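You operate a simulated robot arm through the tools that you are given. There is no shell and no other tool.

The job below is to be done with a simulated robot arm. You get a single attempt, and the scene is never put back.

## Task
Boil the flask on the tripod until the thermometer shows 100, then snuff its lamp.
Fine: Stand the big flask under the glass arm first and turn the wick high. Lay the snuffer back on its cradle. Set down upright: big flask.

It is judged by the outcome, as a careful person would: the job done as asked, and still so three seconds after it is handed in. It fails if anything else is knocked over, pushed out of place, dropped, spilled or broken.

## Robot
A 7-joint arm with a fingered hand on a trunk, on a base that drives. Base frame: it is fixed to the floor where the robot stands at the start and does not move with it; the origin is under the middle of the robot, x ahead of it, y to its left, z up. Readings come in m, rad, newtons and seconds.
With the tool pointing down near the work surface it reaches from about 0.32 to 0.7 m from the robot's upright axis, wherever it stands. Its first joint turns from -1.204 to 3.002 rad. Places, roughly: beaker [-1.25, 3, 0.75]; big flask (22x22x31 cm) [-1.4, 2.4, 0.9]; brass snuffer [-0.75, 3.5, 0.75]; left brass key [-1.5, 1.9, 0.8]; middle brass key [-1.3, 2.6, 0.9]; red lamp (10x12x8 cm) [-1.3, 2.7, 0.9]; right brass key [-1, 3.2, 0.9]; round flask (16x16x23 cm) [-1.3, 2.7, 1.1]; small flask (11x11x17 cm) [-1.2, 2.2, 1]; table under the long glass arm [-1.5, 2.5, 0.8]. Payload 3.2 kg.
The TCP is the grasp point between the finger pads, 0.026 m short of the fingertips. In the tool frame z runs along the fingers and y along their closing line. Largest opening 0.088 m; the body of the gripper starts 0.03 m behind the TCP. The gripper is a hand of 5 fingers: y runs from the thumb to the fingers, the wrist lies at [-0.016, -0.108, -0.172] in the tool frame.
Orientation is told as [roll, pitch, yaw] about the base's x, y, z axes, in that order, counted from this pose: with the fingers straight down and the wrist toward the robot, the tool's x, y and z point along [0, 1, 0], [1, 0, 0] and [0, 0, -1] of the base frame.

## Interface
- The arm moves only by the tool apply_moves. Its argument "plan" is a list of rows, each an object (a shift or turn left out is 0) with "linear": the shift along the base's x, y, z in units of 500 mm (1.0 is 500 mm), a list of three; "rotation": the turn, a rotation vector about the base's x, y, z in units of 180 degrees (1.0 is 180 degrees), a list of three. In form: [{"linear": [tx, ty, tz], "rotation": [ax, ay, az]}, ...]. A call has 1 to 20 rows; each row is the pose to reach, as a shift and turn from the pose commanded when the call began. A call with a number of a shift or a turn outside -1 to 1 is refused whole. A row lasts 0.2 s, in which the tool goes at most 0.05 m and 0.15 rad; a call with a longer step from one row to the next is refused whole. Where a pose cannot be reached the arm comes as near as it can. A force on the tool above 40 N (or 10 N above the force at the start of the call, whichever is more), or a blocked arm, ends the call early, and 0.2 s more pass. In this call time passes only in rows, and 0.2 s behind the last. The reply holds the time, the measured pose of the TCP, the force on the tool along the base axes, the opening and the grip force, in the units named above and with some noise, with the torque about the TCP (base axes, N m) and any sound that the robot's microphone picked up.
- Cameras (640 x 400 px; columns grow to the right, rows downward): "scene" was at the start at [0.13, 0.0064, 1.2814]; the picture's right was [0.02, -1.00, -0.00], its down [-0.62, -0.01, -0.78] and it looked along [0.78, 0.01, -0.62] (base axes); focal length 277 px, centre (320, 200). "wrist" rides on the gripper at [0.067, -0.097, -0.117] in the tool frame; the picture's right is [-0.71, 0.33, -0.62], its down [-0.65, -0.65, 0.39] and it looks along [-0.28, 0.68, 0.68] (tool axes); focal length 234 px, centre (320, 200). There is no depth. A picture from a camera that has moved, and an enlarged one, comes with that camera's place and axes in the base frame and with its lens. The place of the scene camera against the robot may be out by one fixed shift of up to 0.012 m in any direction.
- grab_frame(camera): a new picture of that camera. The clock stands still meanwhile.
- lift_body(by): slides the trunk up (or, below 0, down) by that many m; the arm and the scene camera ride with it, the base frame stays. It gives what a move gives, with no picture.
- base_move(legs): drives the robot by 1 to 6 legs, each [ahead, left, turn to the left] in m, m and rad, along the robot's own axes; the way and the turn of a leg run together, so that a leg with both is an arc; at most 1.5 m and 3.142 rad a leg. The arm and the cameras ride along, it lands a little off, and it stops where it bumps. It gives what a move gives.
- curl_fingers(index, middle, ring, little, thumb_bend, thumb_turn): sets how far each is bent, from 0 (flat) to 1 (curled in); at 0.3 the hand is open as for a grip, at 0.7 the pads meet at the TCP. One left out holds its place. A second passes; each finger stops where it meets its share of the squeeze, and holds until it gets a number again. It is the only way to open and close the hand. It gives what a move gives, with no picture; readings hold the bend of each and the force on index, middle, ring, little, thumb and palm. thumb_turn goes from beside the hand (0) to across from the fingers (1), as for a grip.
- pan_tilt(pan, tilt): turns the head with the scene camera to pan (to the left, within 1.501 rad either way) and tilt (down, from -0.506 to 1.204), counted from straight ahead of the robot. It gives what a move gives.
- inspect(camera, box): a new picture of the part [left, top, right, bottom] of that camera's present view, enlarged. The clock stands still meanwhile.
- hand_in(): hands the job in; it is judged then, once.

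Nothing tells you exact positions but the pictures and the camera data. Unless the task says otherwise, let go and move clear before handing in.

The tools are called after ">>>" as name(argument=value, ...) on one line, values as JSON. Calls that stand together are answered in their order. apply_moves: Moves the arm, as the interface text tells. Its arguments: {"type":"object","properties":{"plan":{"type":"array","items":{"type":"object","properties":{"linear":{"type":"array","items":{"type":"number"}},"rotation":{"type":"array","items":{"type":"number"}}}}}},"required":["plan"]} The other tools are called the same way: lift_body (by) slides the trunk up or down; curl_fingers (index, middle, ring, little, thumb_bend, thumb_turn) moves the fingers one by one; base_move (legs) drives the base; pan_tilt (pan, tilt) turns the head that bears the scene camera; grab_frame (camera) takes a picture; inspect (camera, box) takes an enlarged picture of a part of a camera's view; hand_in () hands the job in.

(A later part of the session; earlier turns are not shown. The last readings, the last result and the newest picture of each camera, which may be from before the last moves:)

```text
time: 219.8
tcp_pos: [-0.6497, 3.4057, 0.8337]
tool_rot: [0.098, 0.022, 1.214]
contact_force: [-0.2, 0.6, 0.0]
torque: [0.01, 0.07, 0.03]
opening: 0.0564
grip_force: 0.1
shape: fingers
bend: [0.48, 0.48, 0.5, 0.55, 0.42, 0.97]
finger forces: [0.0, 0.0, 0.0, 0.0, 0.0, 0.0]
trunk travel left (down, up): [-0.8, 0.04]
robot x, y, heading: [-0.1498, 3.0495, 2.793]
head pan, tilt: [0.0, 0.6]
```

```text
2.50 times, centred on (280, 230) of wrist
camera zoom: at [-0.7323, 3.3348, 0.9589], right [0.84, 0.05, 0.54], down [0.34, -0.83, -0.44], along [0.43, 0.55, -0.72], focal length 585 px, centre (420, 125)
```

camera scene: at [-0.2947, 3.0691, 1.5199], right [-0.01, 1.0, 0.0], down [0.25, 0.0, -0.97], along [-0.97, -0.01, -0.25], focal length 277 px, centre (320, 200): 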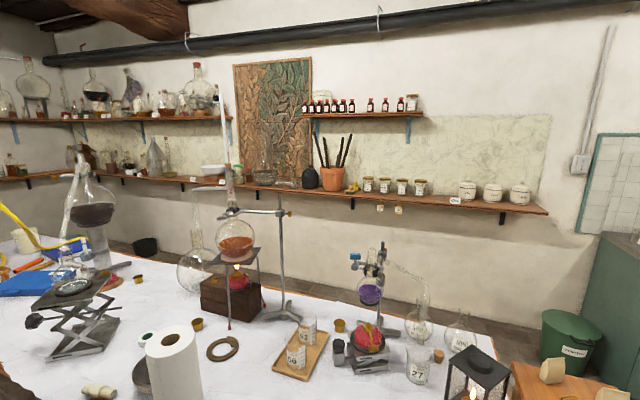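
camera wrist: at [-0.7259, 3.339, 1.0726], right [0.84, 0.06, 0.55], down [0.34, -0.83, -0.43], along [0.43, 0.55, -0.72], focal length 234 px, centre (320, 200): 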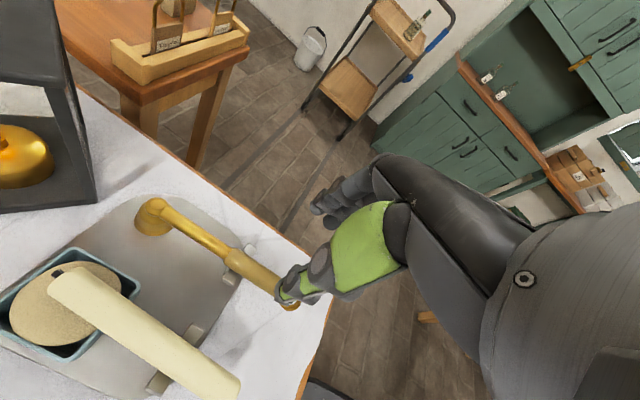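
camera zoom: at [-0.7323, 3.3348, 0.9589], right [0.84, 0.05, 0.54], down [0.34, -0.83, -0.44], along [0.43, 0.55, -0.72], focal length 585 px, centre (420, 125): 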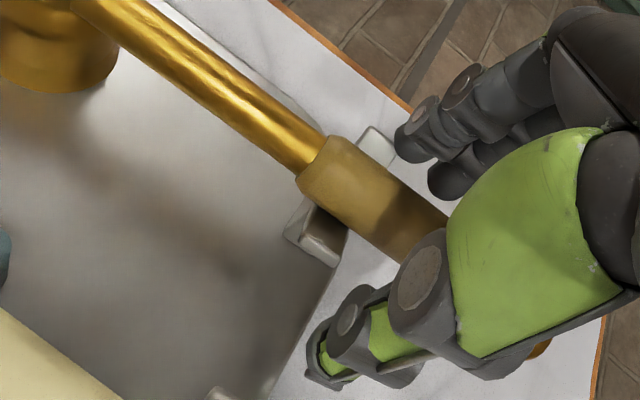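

>>> curl_fingers(index=0.74, middle=0.74, ring=0.74, little=0.74, thumb_bend=0.78)

>>> inspect(camera="wrist", box=[180, 150, 380, 310])

```text
time: 220.8
tcp_pos: [-0.6462, 3.4054, 0.8353]
tool_rot: [0.101, 0.021, 1.214]
contact_force: [2.4, 4.2, 6.0]
torque: [0.09, 0.03, -0.02]
opening: 0.0154
grip_force: 13.9
shape: fingers
bend: [0.73, 0.73, 0.74, 0.74, 0.64, 0.96]
finger forces: [11.5, 5.1, 0.4, 0.0, 10.8, 0.1]
trunk travel left (down, up): [-0.8, 0.04]
robot x, y, heading: [-0.151, 3.0482, 2.799]
head pan, tilt: [0.0, 0.6]
```

```text
2.50 times, centred on (280, 230) of wrist
camera zoom: at [-0.7308, 3.3351, 0.9606], right [0.84, 0.05, 0.54], down [0.34, -0.83, -0.44], along [0.43, 0.55, -0.72], focal length 585 px, centre (420, 125)
```

zoom: 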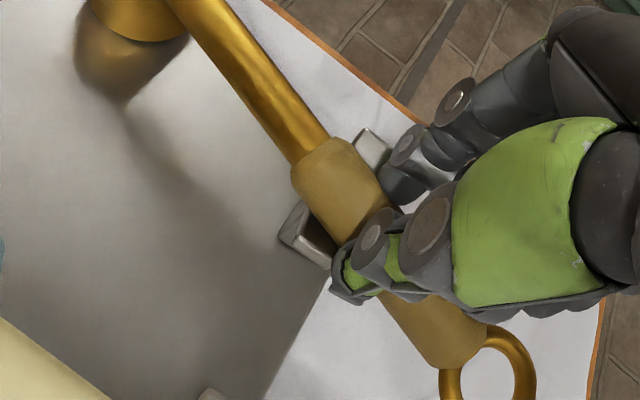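

>>> apply_moves(plan=[{"linear": [0, 0, 0.01]}, {"linear": [0, 0, 0.03]}, {"linear": [0, 0, 0.05]}])

>>> grab_frame(camera="wrist")

>>> inspect(camera="scene", box=[300, 220, 440, 345])

```text
time: 221.6
tcp_pos: [-0.6479, 3.4032, 0.859]
tool_rot: [0.1, 0.021, 1.214]
contact_force: [0.4, 0.0, 0.0]
torque: [-0.01, 0.01, 0.02]
opening: 0.0001
grip_force: 0.0
shape: fingers
bend: [0.74, 0.74, 0.74, 0.74, 0.73, 0.97]
finger forces: [0.1, 0.0, 0.0, 0.1, 0.0, 0.1]
trunk travel left (down, up): [-0.8, 0.04]
robot x, y, heading: [-0.149, 3.049, 2.799]
head pan, tilt: [0.0, 0.6]
```

```text
taken
camera wrist: at [-0.7319, 3.3336, 0.9846], right [0.84, 0.06, 0.54], down [0.34, -0.83, -0.44], along [0.43, 0.55, -0.72], focal length 234 px, centre (320, 200)
```

wrist: 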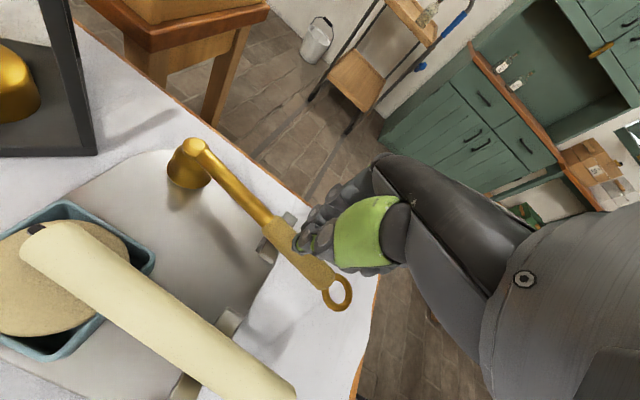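

```text
3.20 times, centred on (370, 282) of scene
camera zoom: at [-0.2846, 3.0994, 1.4878], right [0.34, 0.94, 0.0], down [0.53, -0.19, -0.83], along [-0.78, 0.28, -0.56], focal length 886 px, centre (160, -64)
```

zoom: 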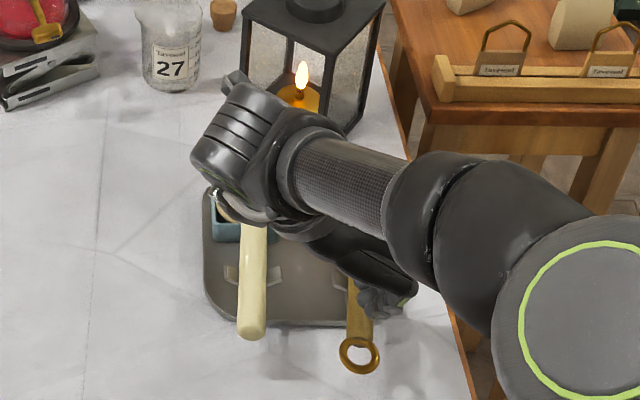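

My grip slipped off the top of the handle; the snuffer dropped back into its cradle. I'll open, rise and re-measure before a lower, better-placed grip.

>>> apply_moves(plan=[{"linear": [0.02, -0.01, 0.08]}, {"linear": [0.05, -0.02, 0.16]}])

>>> curl_fingers(index=0.4, middle=0.48, ring=0.48, little=0.45, thumb_bend=0.42)

>>> grab_frame(camera="wrist")

>>> inspect(camera="wrist", box=[110, 150, 320, 320])

>>> inspect(camera="scene", box=[300, 220, 440, 345])

```text
time: 222.2
tcp_pos: [-0.6217, 3.3957, 0.94]
tool_rot: [0.1, 0.022, 1.215]
contact_force: [-0.9, -0.2, -0.3]
torque: [-0.03, 0.0, 0.0]
opening: 0.0
grip_force: 0.0
shape: fingers
bend: [0.74, 0.74, 0.74, 0.74, 0.73, 0.97]
finger forces: [0.0, 0.1, 0.0, 0.1, 0.0, 0.0]
trunk travel left (down, up): [-0.8, 0.04]
robot x, y, heading: [-0.1487, 3.0483, 2.792]
head pan, tilt: [0.0, 0.6]
```

```text
time: 223.2
tcp_pos: [-0.6221, 3.3975, 0.9391]
tool_rot: [0.099, 0.02, 1.215]
contact_force: [-0.5, 0.0, 0.4]
torque: [-0.01, -0.02, 0.02]
opening: 0.0643
grip_force: 0.0
shape: fingers
bend: [0.4, 0.48, 0.48, 0.45, 0.42, 0.97]
finger forces: [0.1, 0.0, 0.0, 0.1, 0.0, 0.1]
trunk travel left (down, up): [-0.8, 0.04]
robot x, y, heading: [-0.1443, 3.049, 2.798]
head pan, tilt: [0.0, 0.6]
```

```text
taken
camera wrist: at [-0.7067, 3.3255, 1.0643], right [0.84, 0.05, 0.54], down [0.34, -0.83, -0.44], along [0.43, 0.55, -0.72], focal length 234 px, centre (320, 200)
```

wrist: 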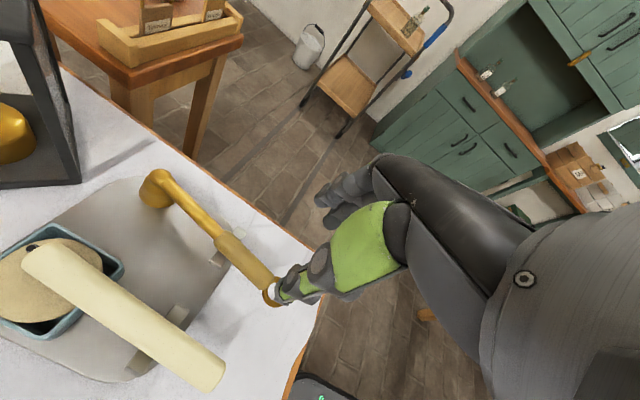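

```text
2.35 times, centred on (215, 235) of wrist
camera zoom: at [-0.7067, 3.3255, 1.0643], right [0.84, 0.05, 0.54], down [0.34, -0.83, -0.44], along [0.43, 0.55, -0.72], focal length 551 px, centre (567, 118)
```

zoom: 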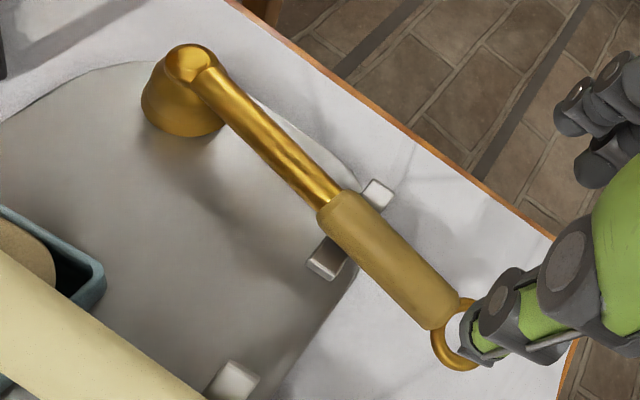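

```text
3.20 times, centred on (370, 282) of scene
camera zoom: at [-0.2844, 3.0994, 1.4878], right [0.34, 0.94, 0.0], down [0.53, -0.19, -0.83], along [-0.78, 0.28, -0.56], focal length 886 px, centre (160, -64)
```

zoom: 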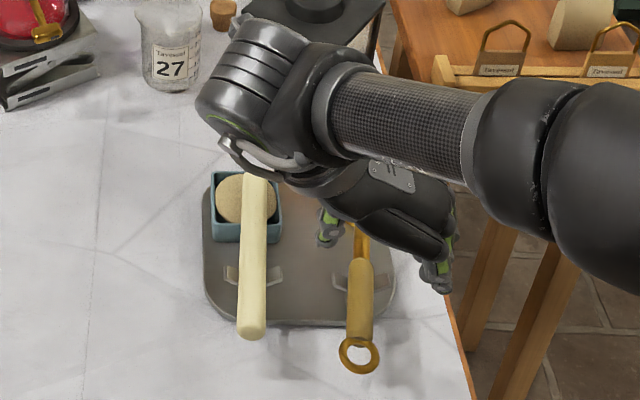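

Now clear: the snuffer lies at ~147°, handle end at (-0.617, 3.383), ball over the bell at (-0.748, 3.467), bracket ~10 cm from the ball. I'll align and grip the free rear part of the handle, lower this time.

>>> apply_moves(plan=[{"linear": [-0.015, -0.002, -0.03], "rotation": [0, 0, -0.0342]}, {"linear": [-0.029, -0.005, -0.09], "rotation": [0, 0, -0.0683]}, {"linear": [-0.029, -0.005, -0.16], "rotation": [0, 0, -0.0683]}, {"linear": [-0.029, -0.005, -0.21], "rotation": [0, 0, -0.0683]}, {"linear": [-0.029, -0.005, -0.234], "rotation": [0, 0, -0.0683]}])

>>> inspect(camera="wrist", box=[150, 140, 380, 310])

```text
time: 224.4
tcp_pos: [-0.6371, 3.3928, 0.8213]
tool_rot: [0.101, 0.022, 1.001]
contact_force: [0.1, -0.8, -0.8]
torque: [-0.02, -0.02, 0.01]
opening: 0.0645
grip_force: 0.1
shape: fingers
bend: [0.4, 0.48, 0.48, 0.45, 0.42, 0.97]
finger forces: [0.1, 0.0, 0.1, 0.0, 0.0, 0.1]
trunk travel left (down, up): [-0.8, 0.04]
robot x, y, heading: [-0.1492, 3.0483, 2.798]
head pan, tilt: [0.0, 0.6]
```

```text
2.35 times, centred on (265, 225) of wrist
camera zoom: at [-0.7353, 3.3417, 0.9473], right [0.83, -0.12, 0.54], down [0.15, -0.89, -0.44], along [0.54, 0.45, -0.72], focal length 551 px, centre (449, 141)
```

zoom: 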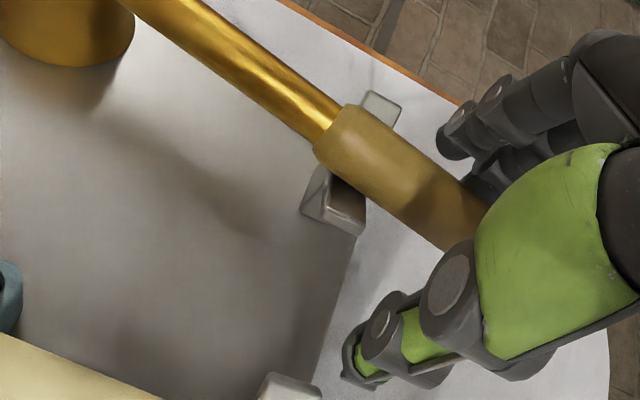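

Handle sits between thumb and fingers with the bracket ahead. Closing.

>>> curl_fingers(index=0.55, middle=0.72, ring=0.72, little=0.66, thumb_bend=0.72)

>>> inspect(camera="wrist", box=[150, 140, 380, 310])

```text
time: 225.4
tcp_pos: [-0.6392, 3.392, 0.8221]
tool_rot: [0.101, 0.021, 1.0]
contact_force: [0.0, -1.5, 0.3]
torque: [-0.01, -0.01, 0.09]
opening: 0.0245
grip_force: 5.9
shape: fingers
bend: [0.55, 0.71, 0.72, 0.66, 0.66, 0.96]
finger forces: [0.0, 3.4, 1.2, 0.0, 7.0, 0.1]
trunk travel left (down, up): [-0.8, 0.04]
robot x, y, heading: [-0.1484, 3.0466, 2.795]
head pan, tilt: [0.0, 0.6]
```

```text
2.35 times, centred on (265, 225) of wrist
camera zoom: at [-0.7354, 3.3412, 0.9473], right [0.83, -0.12, 0.54], down [0.15, -0.89, -0.44], along [0.54, 0.45, -0.72], focal length 551 px, centre (449, 141)
```

zoom: 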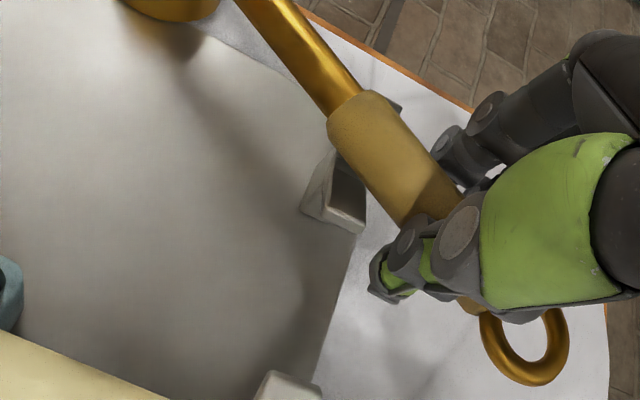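

>>> curl_fingers(index=0.76, middle=0.78, ring=0.72, thumb_bend=0.78)

>>> inspect(camera="wrist", box=[110, 110, 380, 310])

```text
time: 226.4
tcp_pos: [-0.638, 3.3926, 0.8222]
tool_rot: [0.096, 0.021, 0.999]
contact_force: [1.0, -0.9, -0.3]
torque: [0.03, 0.08, 0.04]
opening: 0.0163
grip_force: 20.5
shape: fingers
bend: [0.74, 0.75, 0.72, 0.66, 0.63, 0.96]
finger forces: [10.7, 9.5, 0.0, 0.0, 21.3, 0.0]
trunk travel left (down, up): [-0.8, 0.04]
robot x, y, heading: [-0.1466, 3.0479, 2.797]
head pan, tilt: [0.0, 0.6]
```

```text
2.00 times, centred on (245, 210) of wrist
camera zoom: at [-0.7352, 3.3417, 0.9472], right [0.83, -0.12, 0.54], down [0.15, -0.89, -0.44], along [0.54, 0.45, -0.72], focal length 468 px, centre (470, 180)
```

zoom: 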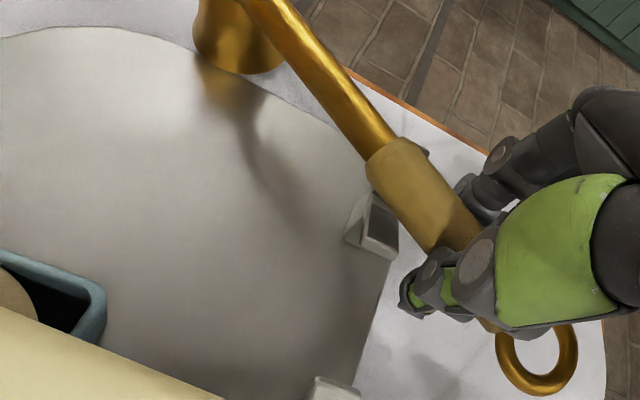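

Strong grip now (index 10.7, middle 9.5, thumb 21 N). Lifting.

>>> apply_moves(plan=[{"linear": [0, 0, 0.03]}, {"linear": [0, 0, 0.08]}, {"linear": [0, 0, 0.15]}])

>>> grab_frame(camera="wrist")

```text
time: 227.2
tcp_pos: [-0.6371, 3.3926, 0.8985]
tool_rot: [0.098, 0.021, 1.0]
contact_force: [-0.7, 0.1, -0.5]
torque: [-0.03, -0.02, 0.02]
opening: 0.0167
grip_force: 21.4
shape: fingers
bend: [0.74, 0.76, 0.72, 0.66, 0.63, 0.95]
finger forces: [11.0, 9.4, 0.1, 0.0, 21.8, 0.1]
trunk travel left (down, up): [-0.8, 0.04]
robot x, y, heading: [-0.1535, 3.0461, 2.798]
head pan, tilt: [0.0, 0.6]
```

```text
taken
camera wrist: at [-0.7345, 3.3414, 1.0236], right [0.83, -0.12, 0.54], down [0.15, -0.89, -0.44], along [0.54, 0.45, -0.72], focal length 234 px, centre (320, 200)
```

wrist: 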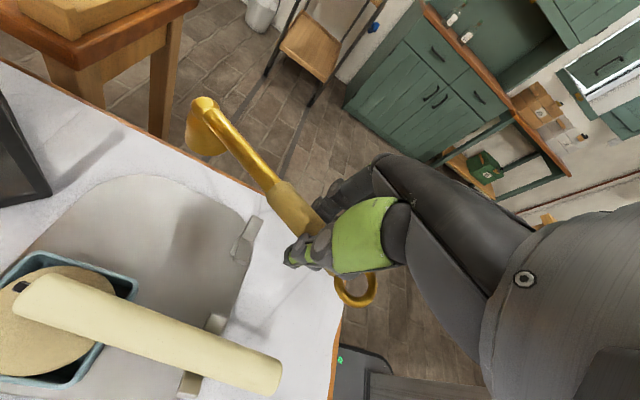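

Snuffer is firmly held. Raising it and checking the thermometer.

>>> apply_moves(plan=[{"linear": [0.03, -0.02, 0.09]}, {"linear": [0.06, -0.04, 0.18]}, {"linear": [0.09, -0.05, 0.27]}, {"linear": [0.12, -0.06, 0.36]}, {"linear": [0.14, -0.07, 0.45]}])

>>> pan_tilt(pan=0.35, tilt=0.2)

>>> grab_frame(camera="scene")

>>> inspect(camera="scene", box=[210, 70, 250, 150])

```text
time: 228.4
tcp_pos: [-0.5662, 3.357, 1.1247]
tool_rot: [0.1, 0.022, 0.999]
contact_force: [-0.3, -0.5, 0.5]
torque: [-0.04, -0.01, 0.0]
opening: 0.0163
grip_force: 21.1
shape: fingers
bend: [0.74, 0.76, 0.72, 0.66, 0.63, 0.95]
finger forces: [10.9, 9.3, 0.0, 0.1, 21.6, 0.0]
trunk travel left (down, up): [-0.8, 0.04]
robot x, y, heading: [-0.1462, 3.0467, 2.797]
head pan, tilt: [0.0, 0.6]
```

```text
time: 229.2
tcp_pos: [-0.5685, 3.3578, 1.1224]
tool_rot: [0.098, 0.021, 0.999]
contact_force: [-0.6, 0.0, 0.2]
torque: [-0.05, 0.0, -0.03]
opening: 0.0163
grip_force: 20.5
shape: fingers
bend: [0.74, 0.76, 0.72, 0.66, 0.63, 0.95]
finger forces: [10.9, 9.3, 0.0, 0.0, 21.6, 0.1]
trunk travel left (down, up): [-0.8, 0.04]
robot x, y, heading: [-0.1522, 3.0483, 2.796]
head pan, tilt: [0.351, 0.201]
```

```text
taken
camera scene: at [-0.2946, 3.0692, 1.5245], right [-0.01, 1.0, 0.0], down [0.2, 0.0, -0.98], along [-0.98, -0.01, -0.2], focal length 277 px, centre (320, 200)
```

scene: 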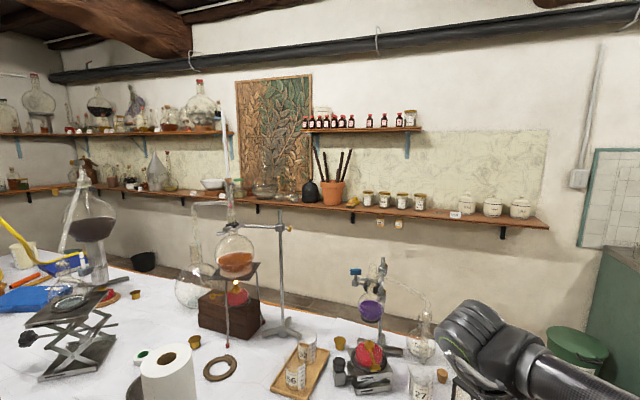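

```text
5.00 times, centred on (230, 110) of scene
camera zoom: at [-0.2946, 3.0692, 1.5245], right [-0.01, 1.0, 0.0], down [0.2, 0.0, -0.98], along [-0.98, -0.01, -0.2], focal length 1384 px, centre (770, 650)
```

zoom: 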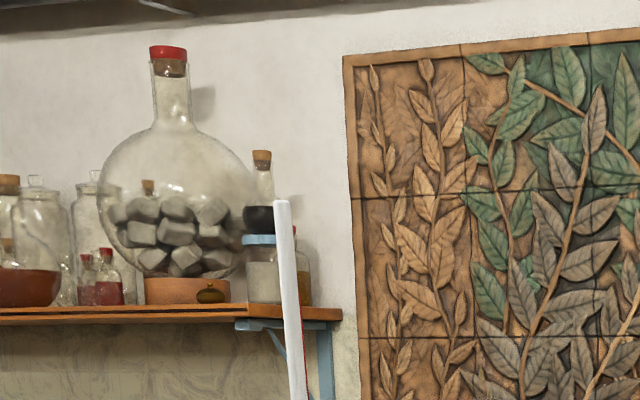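

>>> inspect(camera="scene", box=[216, 105, 240, 145])

>>> inspect(camera="scene", box=[160, 200, 300, 340])

```text
10.00 times, centred on (228, 125) of scene
camera zoom: at [-0.2946, 3.0692, 1.5245], right [-0.01, 1.0, 0.0], down [0.2, 0.0, -0.98], along [-0.98, -0.01, -0.2], focal length 2768 px, centre (1240, 950)
```

zoom: 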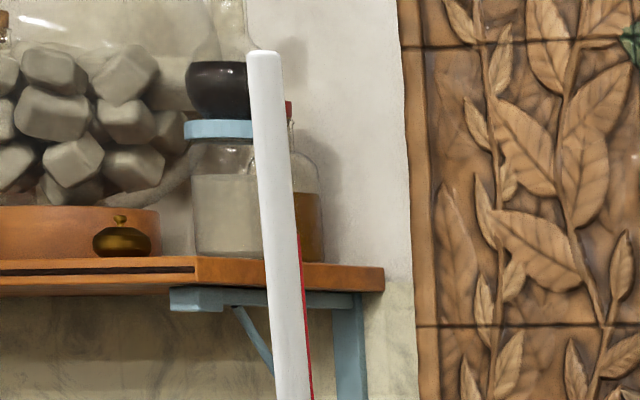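

```text
2.86 times, centred on (230, 270) of scene
camera zoom: at [-0.2946, 3.0692, 1.5245], right [-0.01, 1.0, 0.0], down [0.2, 0.0, -0.98], along [-0.98, -0.01, -0.2], focal length 791 px, centre (577, 0)
```

zoom: 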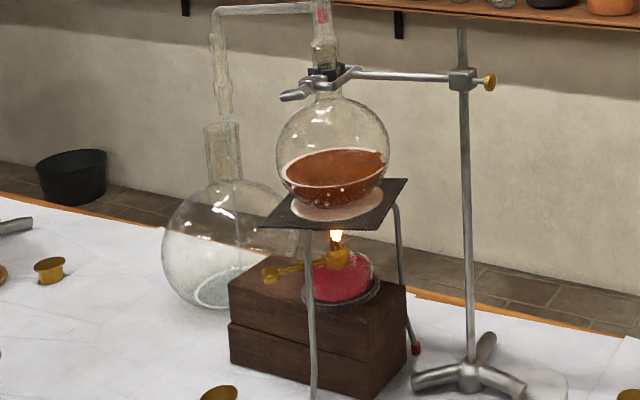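

The column top is unchanged from 13 s ago (18.5 px below the stem top both times) — it has settled at the boiling mark, 100. Distillate is still running. Now driving to the lamp's right side with the snuffer.

>>> apply_moves(plan=[{"linear": [0, 0, 0.06]}, {"linear": [0.01, 0, 0.1]}])

>>> base_move(legs=[[0, 0.56, 0]])

>>> pan_tilt(pan=0.0, tilt=0.55)

>>> grab_frame(camera="scene")

>>> grab_frame(camera="wrist")

```text
time: 229.8
tcp_pos: [-0.5612, 3.3569, 1.173]
tool_rot: [0.1, 0.022, 1.0]
contact_force: [-0.1, -0.1, -0.7]
torque: [0.0, -0.05, 0.01]
opening: 0.0162
grip_force: 21.3
shape: fingers
bend: [0.74, 0.76, 0.72, 0.66, 0.63, 0.95]
finger forces: [11.0, 9.4, 0.0, 0.0, 21.4, 0.0]
trunk travel left (down, up): [-0.8, 0.04]
robot x, y, heading: [-0.1464, 3.0478, 2.796]
head pan, tilt: [0.351, 0.201]
```

```text
time: 233.1
tcp_pos: [-0.7522, 2.8273, 1.1727]
tool_rot: [0.098, 0.021, 0.999]
contact_force: [0.0, 0.2, -0.2]
torque: [-0.05, -0.04, 0.03]
opening: 0.0165
grip_force: 20.7
shape: fingers
bend: [0.74, 0.76, 0.72, 0.66, 0.63, 0.95]
finger forces: [10.9, 9.3, 0.1, 0.0, 21.5, 0.0]
trunk travel left (down, up): [-0.8, 0.04]
robot x, y, heading: [-0.3421, 2.515, 2.8]
head pan, tilt: [0.351, 0.201]
```

```text
time: 233.9
tcp_pos: [-0.7525, 2.8275, 1.1717]
tool_rot: [0.098, 0.02, 0.997]
contact_force: [0.3, -0.3, -0.3]
torque: [-0.01, -0.02, -0.05]
opening: 0.016
grip_force: 20.9
shape: fingers
bend: [0.74, 0.76, 0.72, 0.66, 0.63, 0.95]
finger forces: [10.9, 9.4, 0.0, 0.0, 21.5, 0.1]
trunk travel left (down, up): [-0.8, 0.04]
robot x, y, heading: [-0.3382, 2.5159, 2.798]
head pan, tilt: [0.0, 0.55]
```

```text
taken
camera scene: at [-0.4759, 2.57, 1.4924], right [0.34, 0.94, 0.0], down [0.49, -0.18, -0.85], along [-0.8, 0.29, -0.52], focal length 277 px, centre (320, 200)
```

scene: 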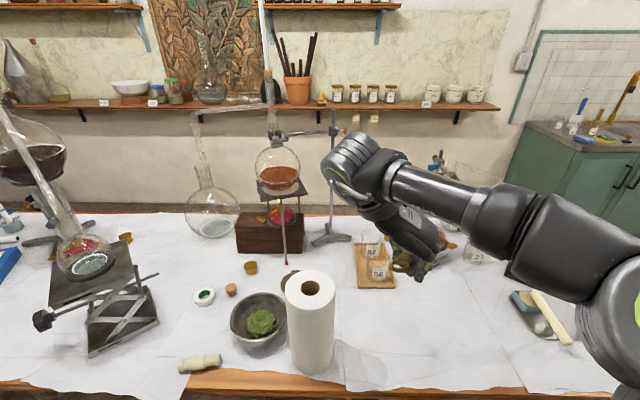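

```text
taken
camera wrist: at [-0.8493, 2.777, 1.2979], right [0.83, -0.13, 0.54], down [0.15, -0.89, -0.44], along [0.54, 0.44, -0.72], focal length 234 px, centre (320, 200)
```

wrist: 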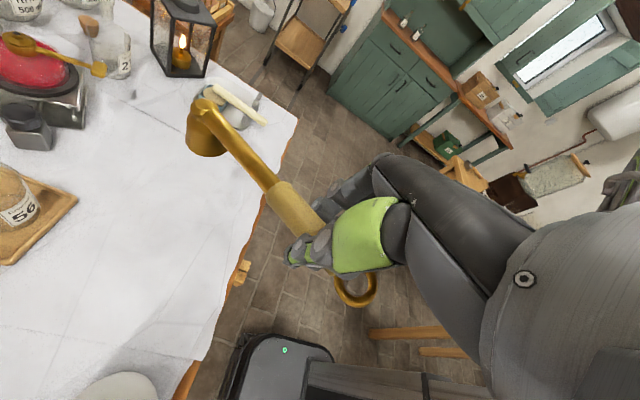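

>>> inspect(camera="wrist", box=[150, 60, 400, 320])

>>> inspect(camera="scene", box=[220, 150, 340, 290])

```text
1.54 times, centred on (275, 190) of wrist
camera zoom: at [-0.8493, 2.777, 1.2979], right [0.83, -0.13, 0.54], down [0.15, -0.89, -0.44], along [0.54, 0.44, -0.72], focal length 360 px, centre (389, 215)
```

zoom: 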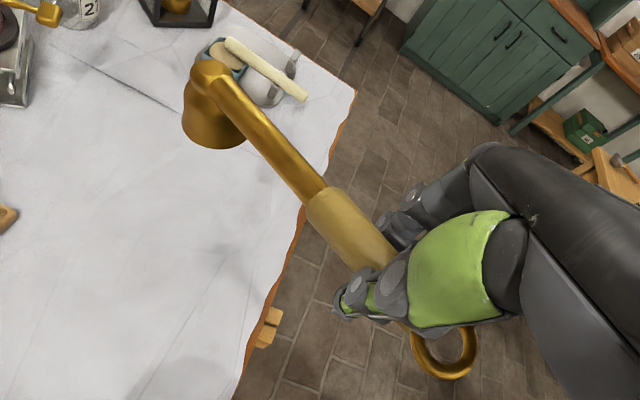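

```text
2.86 times, centred on (280, 220) of scene
camera zoom: at [-0.4759, 2.57, 1.4924], right [0.34, 0.94, 0.0], down [0.49, -0.18, -0.85], along [-0.8, 0.29, -0.52], focal length 791 px, centre (434, 143)
```

zoom: 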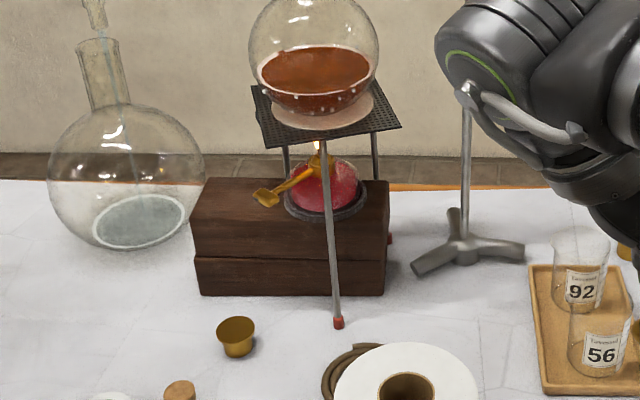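

I have the snuffer's geometry. The flame sits only ~5 cm under the plate, so I'll come in from the right between two tripod legs with the bell tilted forward to swallow the flame. Moving the base closer first.

>>> base_move(legs=[[0.19, 0.0, 0], [0, 0, 0.26]])

>>> grab_frame(camera="scene")

```text
time: 236.4
tcp_pos: [-0.9982, 2.7752, 1.1729]
tool_rot: [0.1, 0.022, 1.261]
contact_force: [-0.1, 0.5, 0.0]
torque: [-0.04, -0.04, 0.0]
opening: 0.0162
grip_force: 20.5
shape: fingers
bend: [0.74, 0.76, 0.72, 0.66, 0.63, 0.95]
finger forces: [10.8, 9.2, 0.1, 0.0, 21.3, 0.0]
trunk travel left (down, up): [-0.8, 0.04]
robot x, y, heading: [-0.5157, 2.5866, 3.055]
head pan, tilt: [0.0, 0.55]
```

```text
taken
camera scene: at [-0.663, 2.5989, 1.4923], right [0.08, 1.0, 0.0], down [0.52, -0.04, -0.85], along [-0.85, 0.07, -0.52], focal length 277 px, centre (320, 200)
```

scene: 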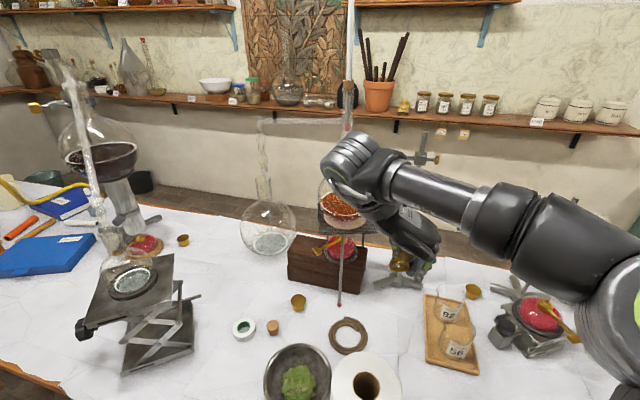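

>>> apply_moves(plan=[{"linear": [-0.015, 0.0125, -0.008], "rotation": [-0.0081, 0.0248, 0.033]}, {"linear": [-0.031, 0.025, -0.016], "rotation": [-0.0161, 0.0496, 0.0659]}, {"linear": [-0.046, 0.0375, -0.025], "rotation": [-0.0242, 0.0744, 0.0989]}, {"linear": [-0.061, 0.05, -0.033], "rotation": [-0.0322, 0.0992, 0.1318]}, {"linear": [-0.077, 0.0625, -0.042], "rotation": [-0.0403, 0.124, 0.1648]}, {"linear": [-0.092, 0.075, -0.05], "rotation": [-0.0484, 0.1488, 0.1978]}, {"linear": [-0.107, 0.0875, -0.058], "rotation": [-0.0564, 0.1736, 0.2307]}, {"linear": [-0.123, 0.1, -0.066], "rotation": [-0.0645, 0.1984, 0.2637]}, {"linear": [-0.138, 0.1125, -0.075], "rotation": [-0.0725, 0.2232, 0.2966]}, {"linear": [-0.153, 0.125, -0.083], "rotation": [-0.0806, 0.248, 0.3296]}, {"linear": [-0.169, 0.1375, -0.092], "rotation": [-0.0886, 0.2728, 0.3625]}, {"linear": [-0.184, 0.15, -0.1], "rotation": [-0.0967, 0.2976, 0.3955]}])

>>> grab_frame(camera="scene")

>>> grab_frame(camera="wrist")

```text
time: 239.0
tcp_pos: [-1.0901, 2.8516, 1.1229]
tool_rot: [1.015, -0.024, 2.603]
contact_force: [0.1, -0.2, -0.2]
torque: [0.04, -0.04, 0.02]
opening: 0.0159
grip_force: 19.7
shape: fingers
bend: [0.74, 0.76, 0.72, 0.66, 0.63, 0.95]
finger forces: [10.5, 9.2, 0.0, 0.0, 20.7, 0.0]
trunk travel left (down, up): [-0.8, 0.04]
robot x, y, heading: [-0.518, 2.5797, 3.057]
head pan, tilt: [0.0, 0.55]
```

```text
taken
camera scene: at [-0.6639, 2.5999, 1.4922], right [0.08, 1.0, 0.0], down [0.52, -0.04, -0.85], along [-0.85, 0.07, -0.52], focal length 277 px, centre (320, 200)
```

scene: 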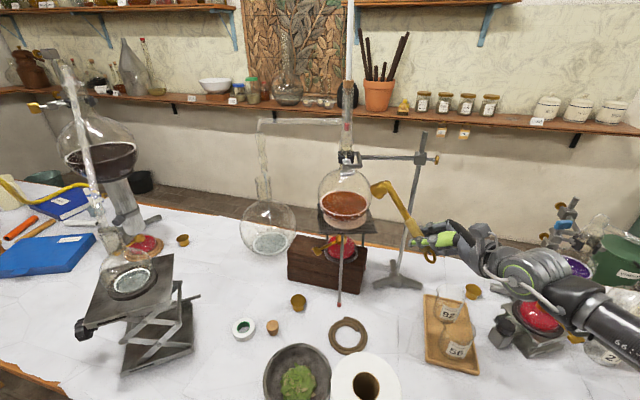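

```text
taken
camera wrist: at [-0.9712, 2.8537, 1.2388], right [0.17, 0.95, -0.26], down [0.55, -0.32, -0.77], along [-0.82, -0.01, -0.58], focal length 234 px, centre (320, 200)
```

wrist: 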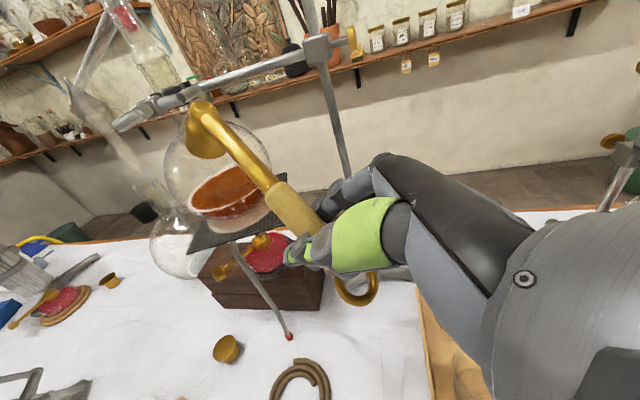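

>>> inspect(camera="scene", box=[300, 150, 460, 310])

>>> inspect(camera="wrist", box=[150, 80, 390, 320])

```text
2.50 times, centred on (380, 230) of scene
camera zoom: at [-0.6639, 2.5999, 1.4922], right [0.08, 1.0, 0.0], down [0.52, -0.04, -0.85], along [-0.85, 0.07, -0.52], focal length 692 px, centre (170, 125)
```

zoom: 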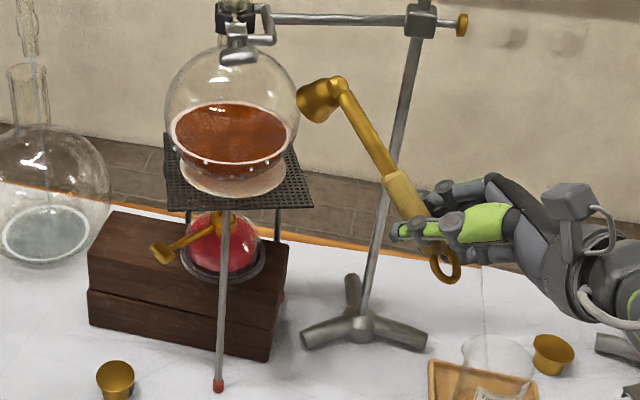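

```text
1.67 times, centred on (270, 200) of wrist
camera zoom: at [-0.9712, 2.8537, 1.2388], right [0.17, 0.95, -0.26], down [0.55, -0.32, -0.77], along [-0.82, -0.01, -0.58], focal length 390 px, centre (403, 200)
```

zoom: 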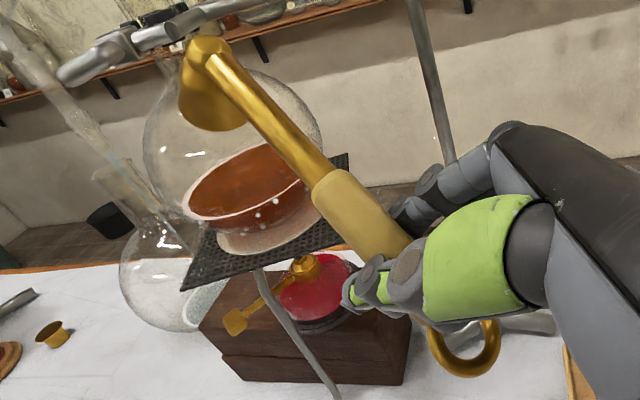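

Both cameras see the snuffer well: ball at (-1.176, 2.786, 1.21), stem pointing 211° and 39° up, mouth tilted ~25° to one side. I'll trim the roll and pitch before going in.

>>> apply_moves(plan=[{"rotation": [0.0176, 0.0235, -0.0218]}, {"rotation": [0.0352, 0.047, -0.0436]}, {"rotation": [0.0527, 0.0704, -0.0654]}, {"rotation": [0.0703, 0.0939, -0.0872]}])

>>> inspect(camera="scene", box=[300, 150, 460, 310])

>>> inspect(camera="wrist", box=[130, 60, 390, 320])

```text
time: 240.0
tcp_pos: [-1.0897, 2.8503, 1.1232]
tool_rot: [1.028, -0.389, 2.322]
contact_force: [0.1, -0.1, -1.0]
torque: [0.01, -0.01, 0.02]
opening: 0.016
grip_force: 19.5
shape: fingers
bend: [0.74, 0.76, 0.72, 0.66, 0.63, 0.95]
finger forces: [9.9, 9.0, 0.0, 0.0, 20.3, 0.0]
trunk travel left (down, up): [-0.8, 0.04]
robot x, y, heading: [-0.5201, 2.5798, 3.059]
head pan, tilt: [0.0, 0.55]
```

```text
2.50 times, centred on (380, 230) of scene
camera zoom: at [-0.6636, 2.5987, 1.4923], right [0.08, 1.0, 0.0], down [0.52, -0.04, -0.85], along [-0.85, 0.07, -0.52], focal length 692 px, centre (170, 125)
```

zoom: 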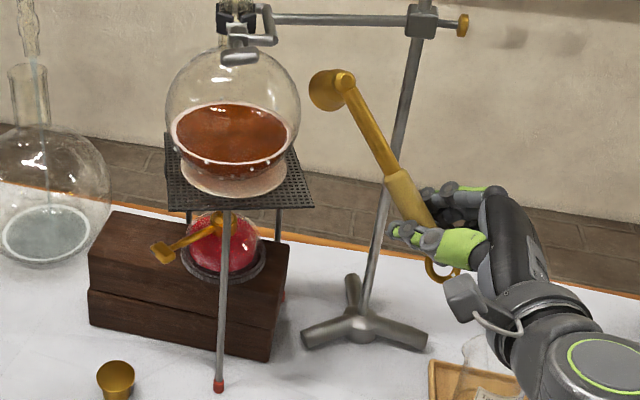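

```text
1.54 times, centred on (260, 190) of wrist
camera zoom: at [-0.9494, 2.795, 1.1945], right [0.38, 0.92, -0.14], down [0.22, -0.23, -0.95], along [-0.9, 0.33, -0.29], focal length 360 px, centre (412, 215)
```

zoom: 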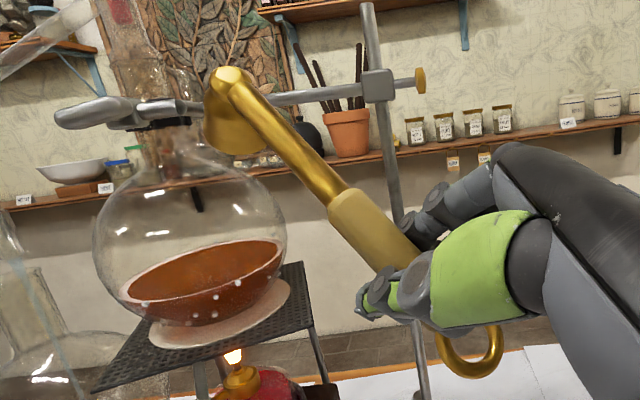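

Flame is visible under the plate and the flask is boiling. Snuffer stem now points 217°/48° up. Moving down to the pre-entry spot right of the tripod, with a small roll correction.

>>> apply_moves(plan=[{"linear": [-0.016, 0.027, -0.08], "rotation": [-0.0149, -0.0113, 0.0205]}, {"linear": [-0.032, 0.054, -0.16], "rotation": [-0.0299, -0.0226, 0.041]}, {"linear": [-0.0484, 0.0806, -0.246], "rotation": [-0.0299, -0.0226, 0.041]}, {"linear": [-0.0484, 0.0806, -0.32], "rotation": [-0.0299, -0.0226, 0.041]}, {"linear": [-0.0484, 0.0806, -0.4], "rotation": [-0.0299, -0.0226, 0.041]}])

>>> inspect(camera="scene", box=[300, 170, 460, 330])

>>> inspect(camera="wrist", box=[100, 60, 390, 350])

```text
time: 241.2
tcp_pos: [-1.1148, 2.8899, 0.9219]
tool_rot: [1.046, -0.275, 2.446]
contact_force: [0.3, 0.1, -0.8]
torque: [0.06, -0.03, 0.02]
opening: 0.0155
grip_force: 19.3
shape: fingers
bend: [0.75, 0.76, 0.72, 0.66, 0.63, 0.95]
finger forces: [10.0, 8.7, 0.0, 0.0, 19.9, 0.1]
trunk travel left (down, up): [-0.8, 0.04]
robot x, y, heading: [-0.5161, 2.5838, 3.061]
head pan, tilt: [0.0, 0.55]
```

```text
2.50 times, centred on (380, 250) of scene
camera zoom: at [-0.665, 2.599, 1.4921], right [0.08, 1.0, 0.0], down [0.52, -0.04, -0.85], along [-0.85, 0.07, -0.52], focal length 692 px, centre (170, 75)
```

zoom: 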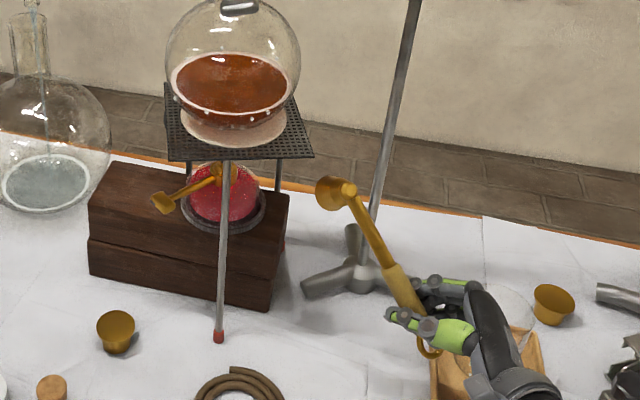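

```text
1.38 times, centred on (245, 205) of wrist
camera zoom: at [-0.9746, 2.8606, 1.007], right [0.27, 0.94, -0.2], down [0.32, -0.28, -0.91], along [-0.91, 0.18, -0.38], focal length 323 px, centre (423, 193)
```

zoom: 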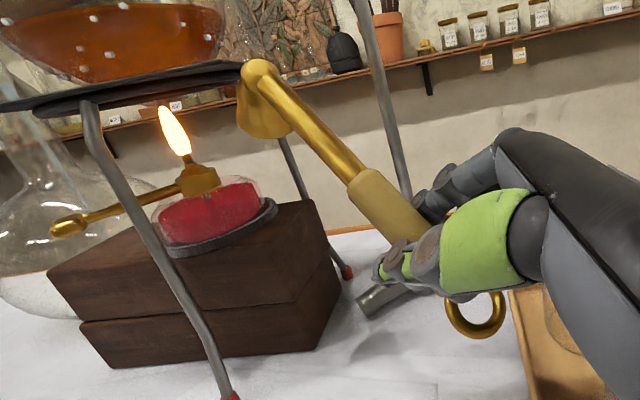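

Superb view: the tall flame, wick top at ≈(-1.319, 2.711, 0.969), and the bell between the legs' gap. Lowering 2 cm and advancing partway.

>>> apply_moves(plan=[{"linear": [0, 0, -0.044]}, {"linear": [-0.05, -0.043, -0.044]}, {"linear": [-0.1, -0.086, -0.044]}])

>>> inspect(camera="wrist", box=[100, 60, 390, 350])

>>> inspect(camera="scene", box=[300, 170, 460, 330])

```text
time: 242.0
tcp_pos: [-1.1657, 2.8471, 0.9012]
tool_rot: [1.046, -0.275, 2.445]
contact_force: [0.3, -0.1, -1.3]
torque: [0.02, -0.06, 0.0]
opening: 0.0153
grip_force: 19.2
shape: fingers
bend: [0.75, 0.76, 0.72, 0.66, 0.63, 0.95]
finger forces: [10.0, 8.8, 0.0, 0.0, 19.7, 0.1]
trunk travel left (down, up): [-0.8, 0.04]
robot x, y, heading: [-0.518, 2.5821, 3.056]
head pan, tilt: [0.0, 0.55]
```

```text
1.38 times, centred on (245, 205) of wrist
camera zoom: at [-1.0247, 2.8176, 0.9862], right [0.27, 0.94, -0.2], down [0.32, -0.28, -0.91], along [-0.91, 0.18, -0.38], focal length 323 px, centre (423, 193)
```

zoom: 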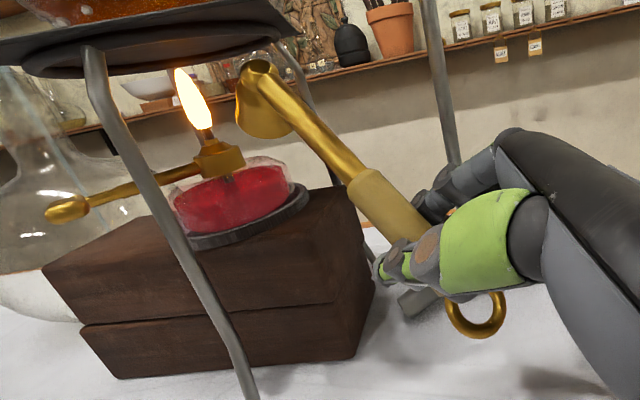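

```text
2.50 times, centred on (380, 250) of scene
camera zoom: at [-0.6643, 2.5979, 1.4922], right [0.08, 1.0, 0.0], down [0.52, -0.04, -0.85], along [-0.85, 0.07, -0.52], focal length 692 px, centre (170, 75)
```

zoom: 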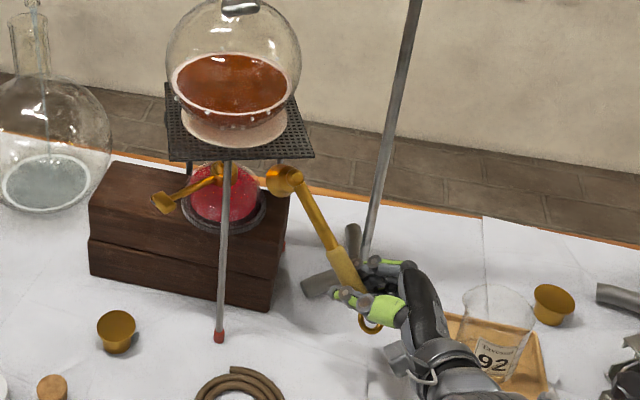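

The bell is about to reach the flame; there's a heat disc under the plate, so I lower ~6 mm and go on slowly.

>>> apply_moves(plan=[{"linear": [-0.03, -0.026, -0.013]}, {"linear": [-0.06, -0.052, -0.013]}])

>>> inspect(camera="wrist", box=[140, 80, 340, 260])

```text
time: 242.6
tcp_pos: [-1.1945, 2.821, 0.8944]
tool_rot: [1.048, -0.275, 2.443]
contact_force: [-0.6, 0.1, -0.8]
torque: [0.04, -0.05, -0.02]
opening: 0.015
grip_force: 19.2
shape: fingers
bend: [0.75, 0.76, 0.72, 0.66, 0.63, 0.95]
finger forces: [10.0, 8.7, 0.0, 0.0, 19.7, 0.1]
trunk travel left (down, up): [-0.8, 0.04]
robot x, y, heading: [-0.5192, 2.5849, 3.056]
head pan, tilt: [0.0, 0.55]
```

```text
2.22 times, centred on (240, 170) of wrist
camera zoom: at [-1.0545, 2.7923, 0.9801], right [0.27, 0.94, -0.2], down [0.32, -0.28, -0.91], along [-0.91, 0.18, -0.37], focal length 520 px, centre (498, 267)
```

zoom: 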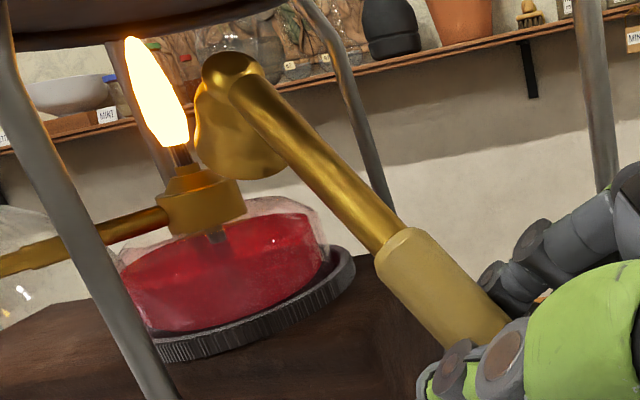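

>>> apply_moves(plan=[{"linear": [-0.026, -0.022, 0.001]}, {"linear": [-0.0524, -0.0436, 0.001]}, {"linear": [-0.0524, -0.0436, 0.0]}])

>>> inspect(camera="wrist", box=[140, 80, 340, 260])

```text
time: 243.4
tcp_pos: [-1.2199, 2.8002, 0.8945]
tool_rot: [1.047, -0.275, 2.441]
contact_force: [-0.5, 0.3, -0.4]
torque: [0.0, -0.03, 0.0]
opening: 0.0149
grip_force: 19.3
shape: fingers
bend: [0.75, 0.76, 0.72, 0.66, 0.63, 0.95]
finger forces: [10.0, 8.7, 0.0, 0.0, 19.7, 0.0]
trunk travel left (down, up): [-0.8, 0.04]
robot x, y, heading: [-0.5139, 2.5809, 3.057]
head pan, tilt: [0.0, 0.55]
```

```text
2.22 times, centred on (240, 170) of wrist
camera zoom: at [-1.08, 2.7702, 0.9796], right [0.27, 0.94, -0.2], down [0.32, -0.28, -0.91], along [-0.91, 0.18, -0.37], focal length 520 px, centre (498, 267)
```

zoom: 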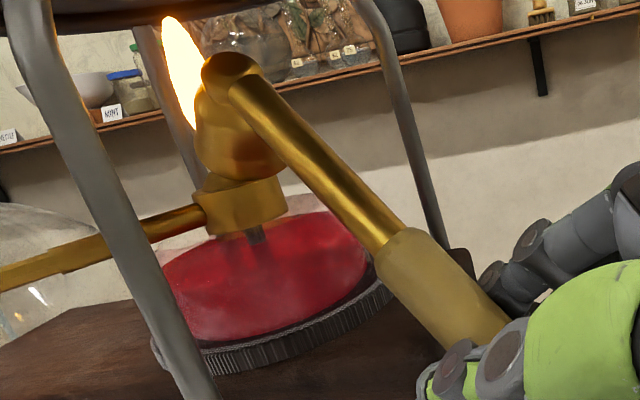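

The bell is around the wick but tilted too far back, so the flame still licks past. I'll rotate the bell more upright over the wick in small steps.

>>> apply_moves(plan=[{"linear": [0.009, 0.0067, 0.026], "rotation": [0.0251, -0.0333, 0]}, {"linear": [0.0178, 0.0134, 0.054], "rotation": [0.0501, -0.0665, 0]}])

>>> inspect(camera="wrist", box=[140, 80, 340, 260])

>>> inspect(camera="scene", box=[300, 170, 420, 290])

```text
time: 244.0
tcp_pos: [-1.2113, 2.8042, 0.9213]
tool_rot: [0.783, -0.205, 2.508]
contact_force: [-0.8, -0.7, -0.9]
torque: [0.02, 0.04, 0.03]
opening: 0.0149
grip_force: 19.2
shape: fingers
bend: [0.75, 0.76, 0.72, 0.66, 0.63, 0.95]
finger forces: [9.3, 9.2, 0.0, 0.1, 19.6, 0.0]
trunk travel left (down, up): [-0.8, 0.04]
robot x, y, heading: [-0.5199, 2.5849, 3.056]
head pan, tilt: [0.0, 0.55]
```

```text
2.22 times, centred on (240, 170) of wrist
camera zoom: at [-1.0909, 2.7605, 1.0284], right [0.29, 0.96, 0.01], down [0.5, -0.14, -0.85], along [-0.81, 0.25, -0.52], focal length 520 px, centre (498, 267)
```

zoom: 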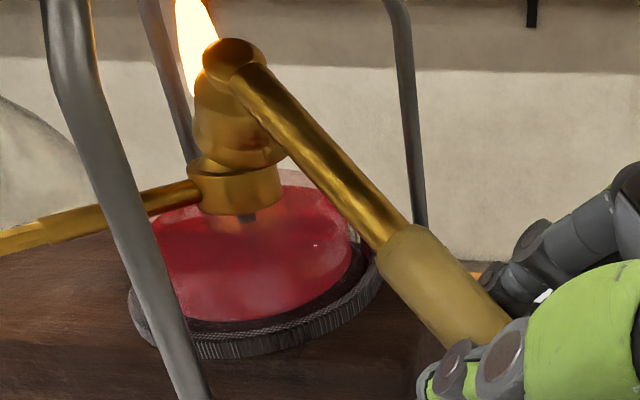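

```text
3.33 times, centred on (360, 230) of scene
camera zoom: at [-0.6628, 2.5979, 1.4923], right [0.08, 1.0, 0.0], down [0.52, -0.04, -0.85], along [-0.85, 0.07, -0.52], focal length 922 px, centre (187, 100)
```

zoom: 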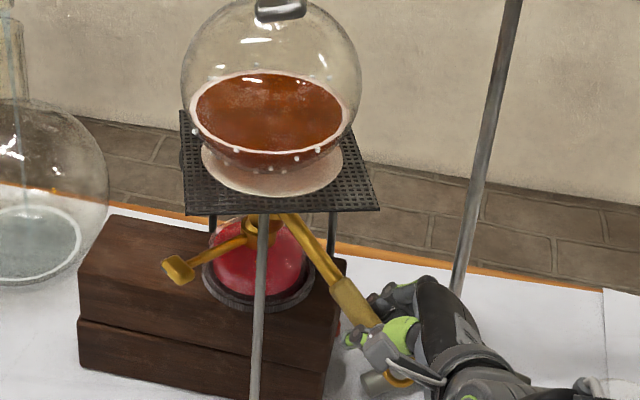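

>>> apply_moves(plan=[{"linear": [-0.003, -0.004, 0.027], "rotation": [0.021, -0.028, 0]}, {"linear": [-0.0056, -0.008, 0.0548], "rotation": [0.0421, -0.0559, 0]}])

>>> inspect(camera="wrist", box=[140, 80, 340, 260])

```text
time: 244.6
tcp_pos: [-1.2129, 2.8003, 0.9484]
tool_rot: [0.569, -0.141, 2.545]
contact_force: [0.3, -0.7, 0.5]
torque: [-0.03, 0.07, 0.03]
opening: 0.0148
grip_force: 18.9
shape: fingers
bend: [0.75, 0.76, 0.72, 0.66, 0.63, 0.95]
finger forces: [8.5, 9.6, 0.0, 0.1, 19.8, 0.1]
trunk travel left (down, up): [-0.8, 0.04]
robot x, y, heading: [-0.5213, 2.58, 3.056]
head pan, tilt: [0.0, 0.55]
```

```text
2.22 times, centred on (240, 170) of wrist
camera zoom: at [-1.1137, 2.7413, 1.069], right [0.27, 0.94, 0.19], down [0.65, -0.03, -0.76], along [-0.72, 0.33, -0.62], focal length 520 px, centre (498, 267)
```

zoom: 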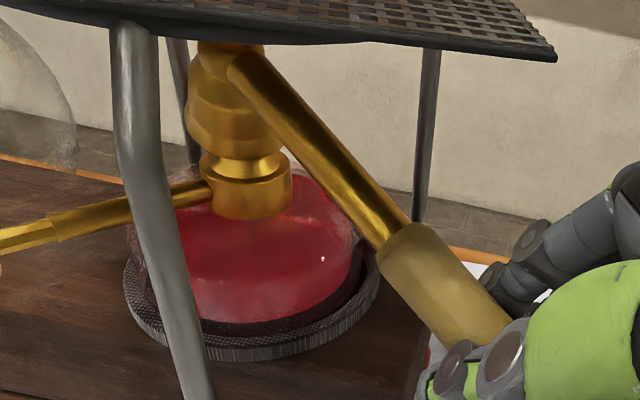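

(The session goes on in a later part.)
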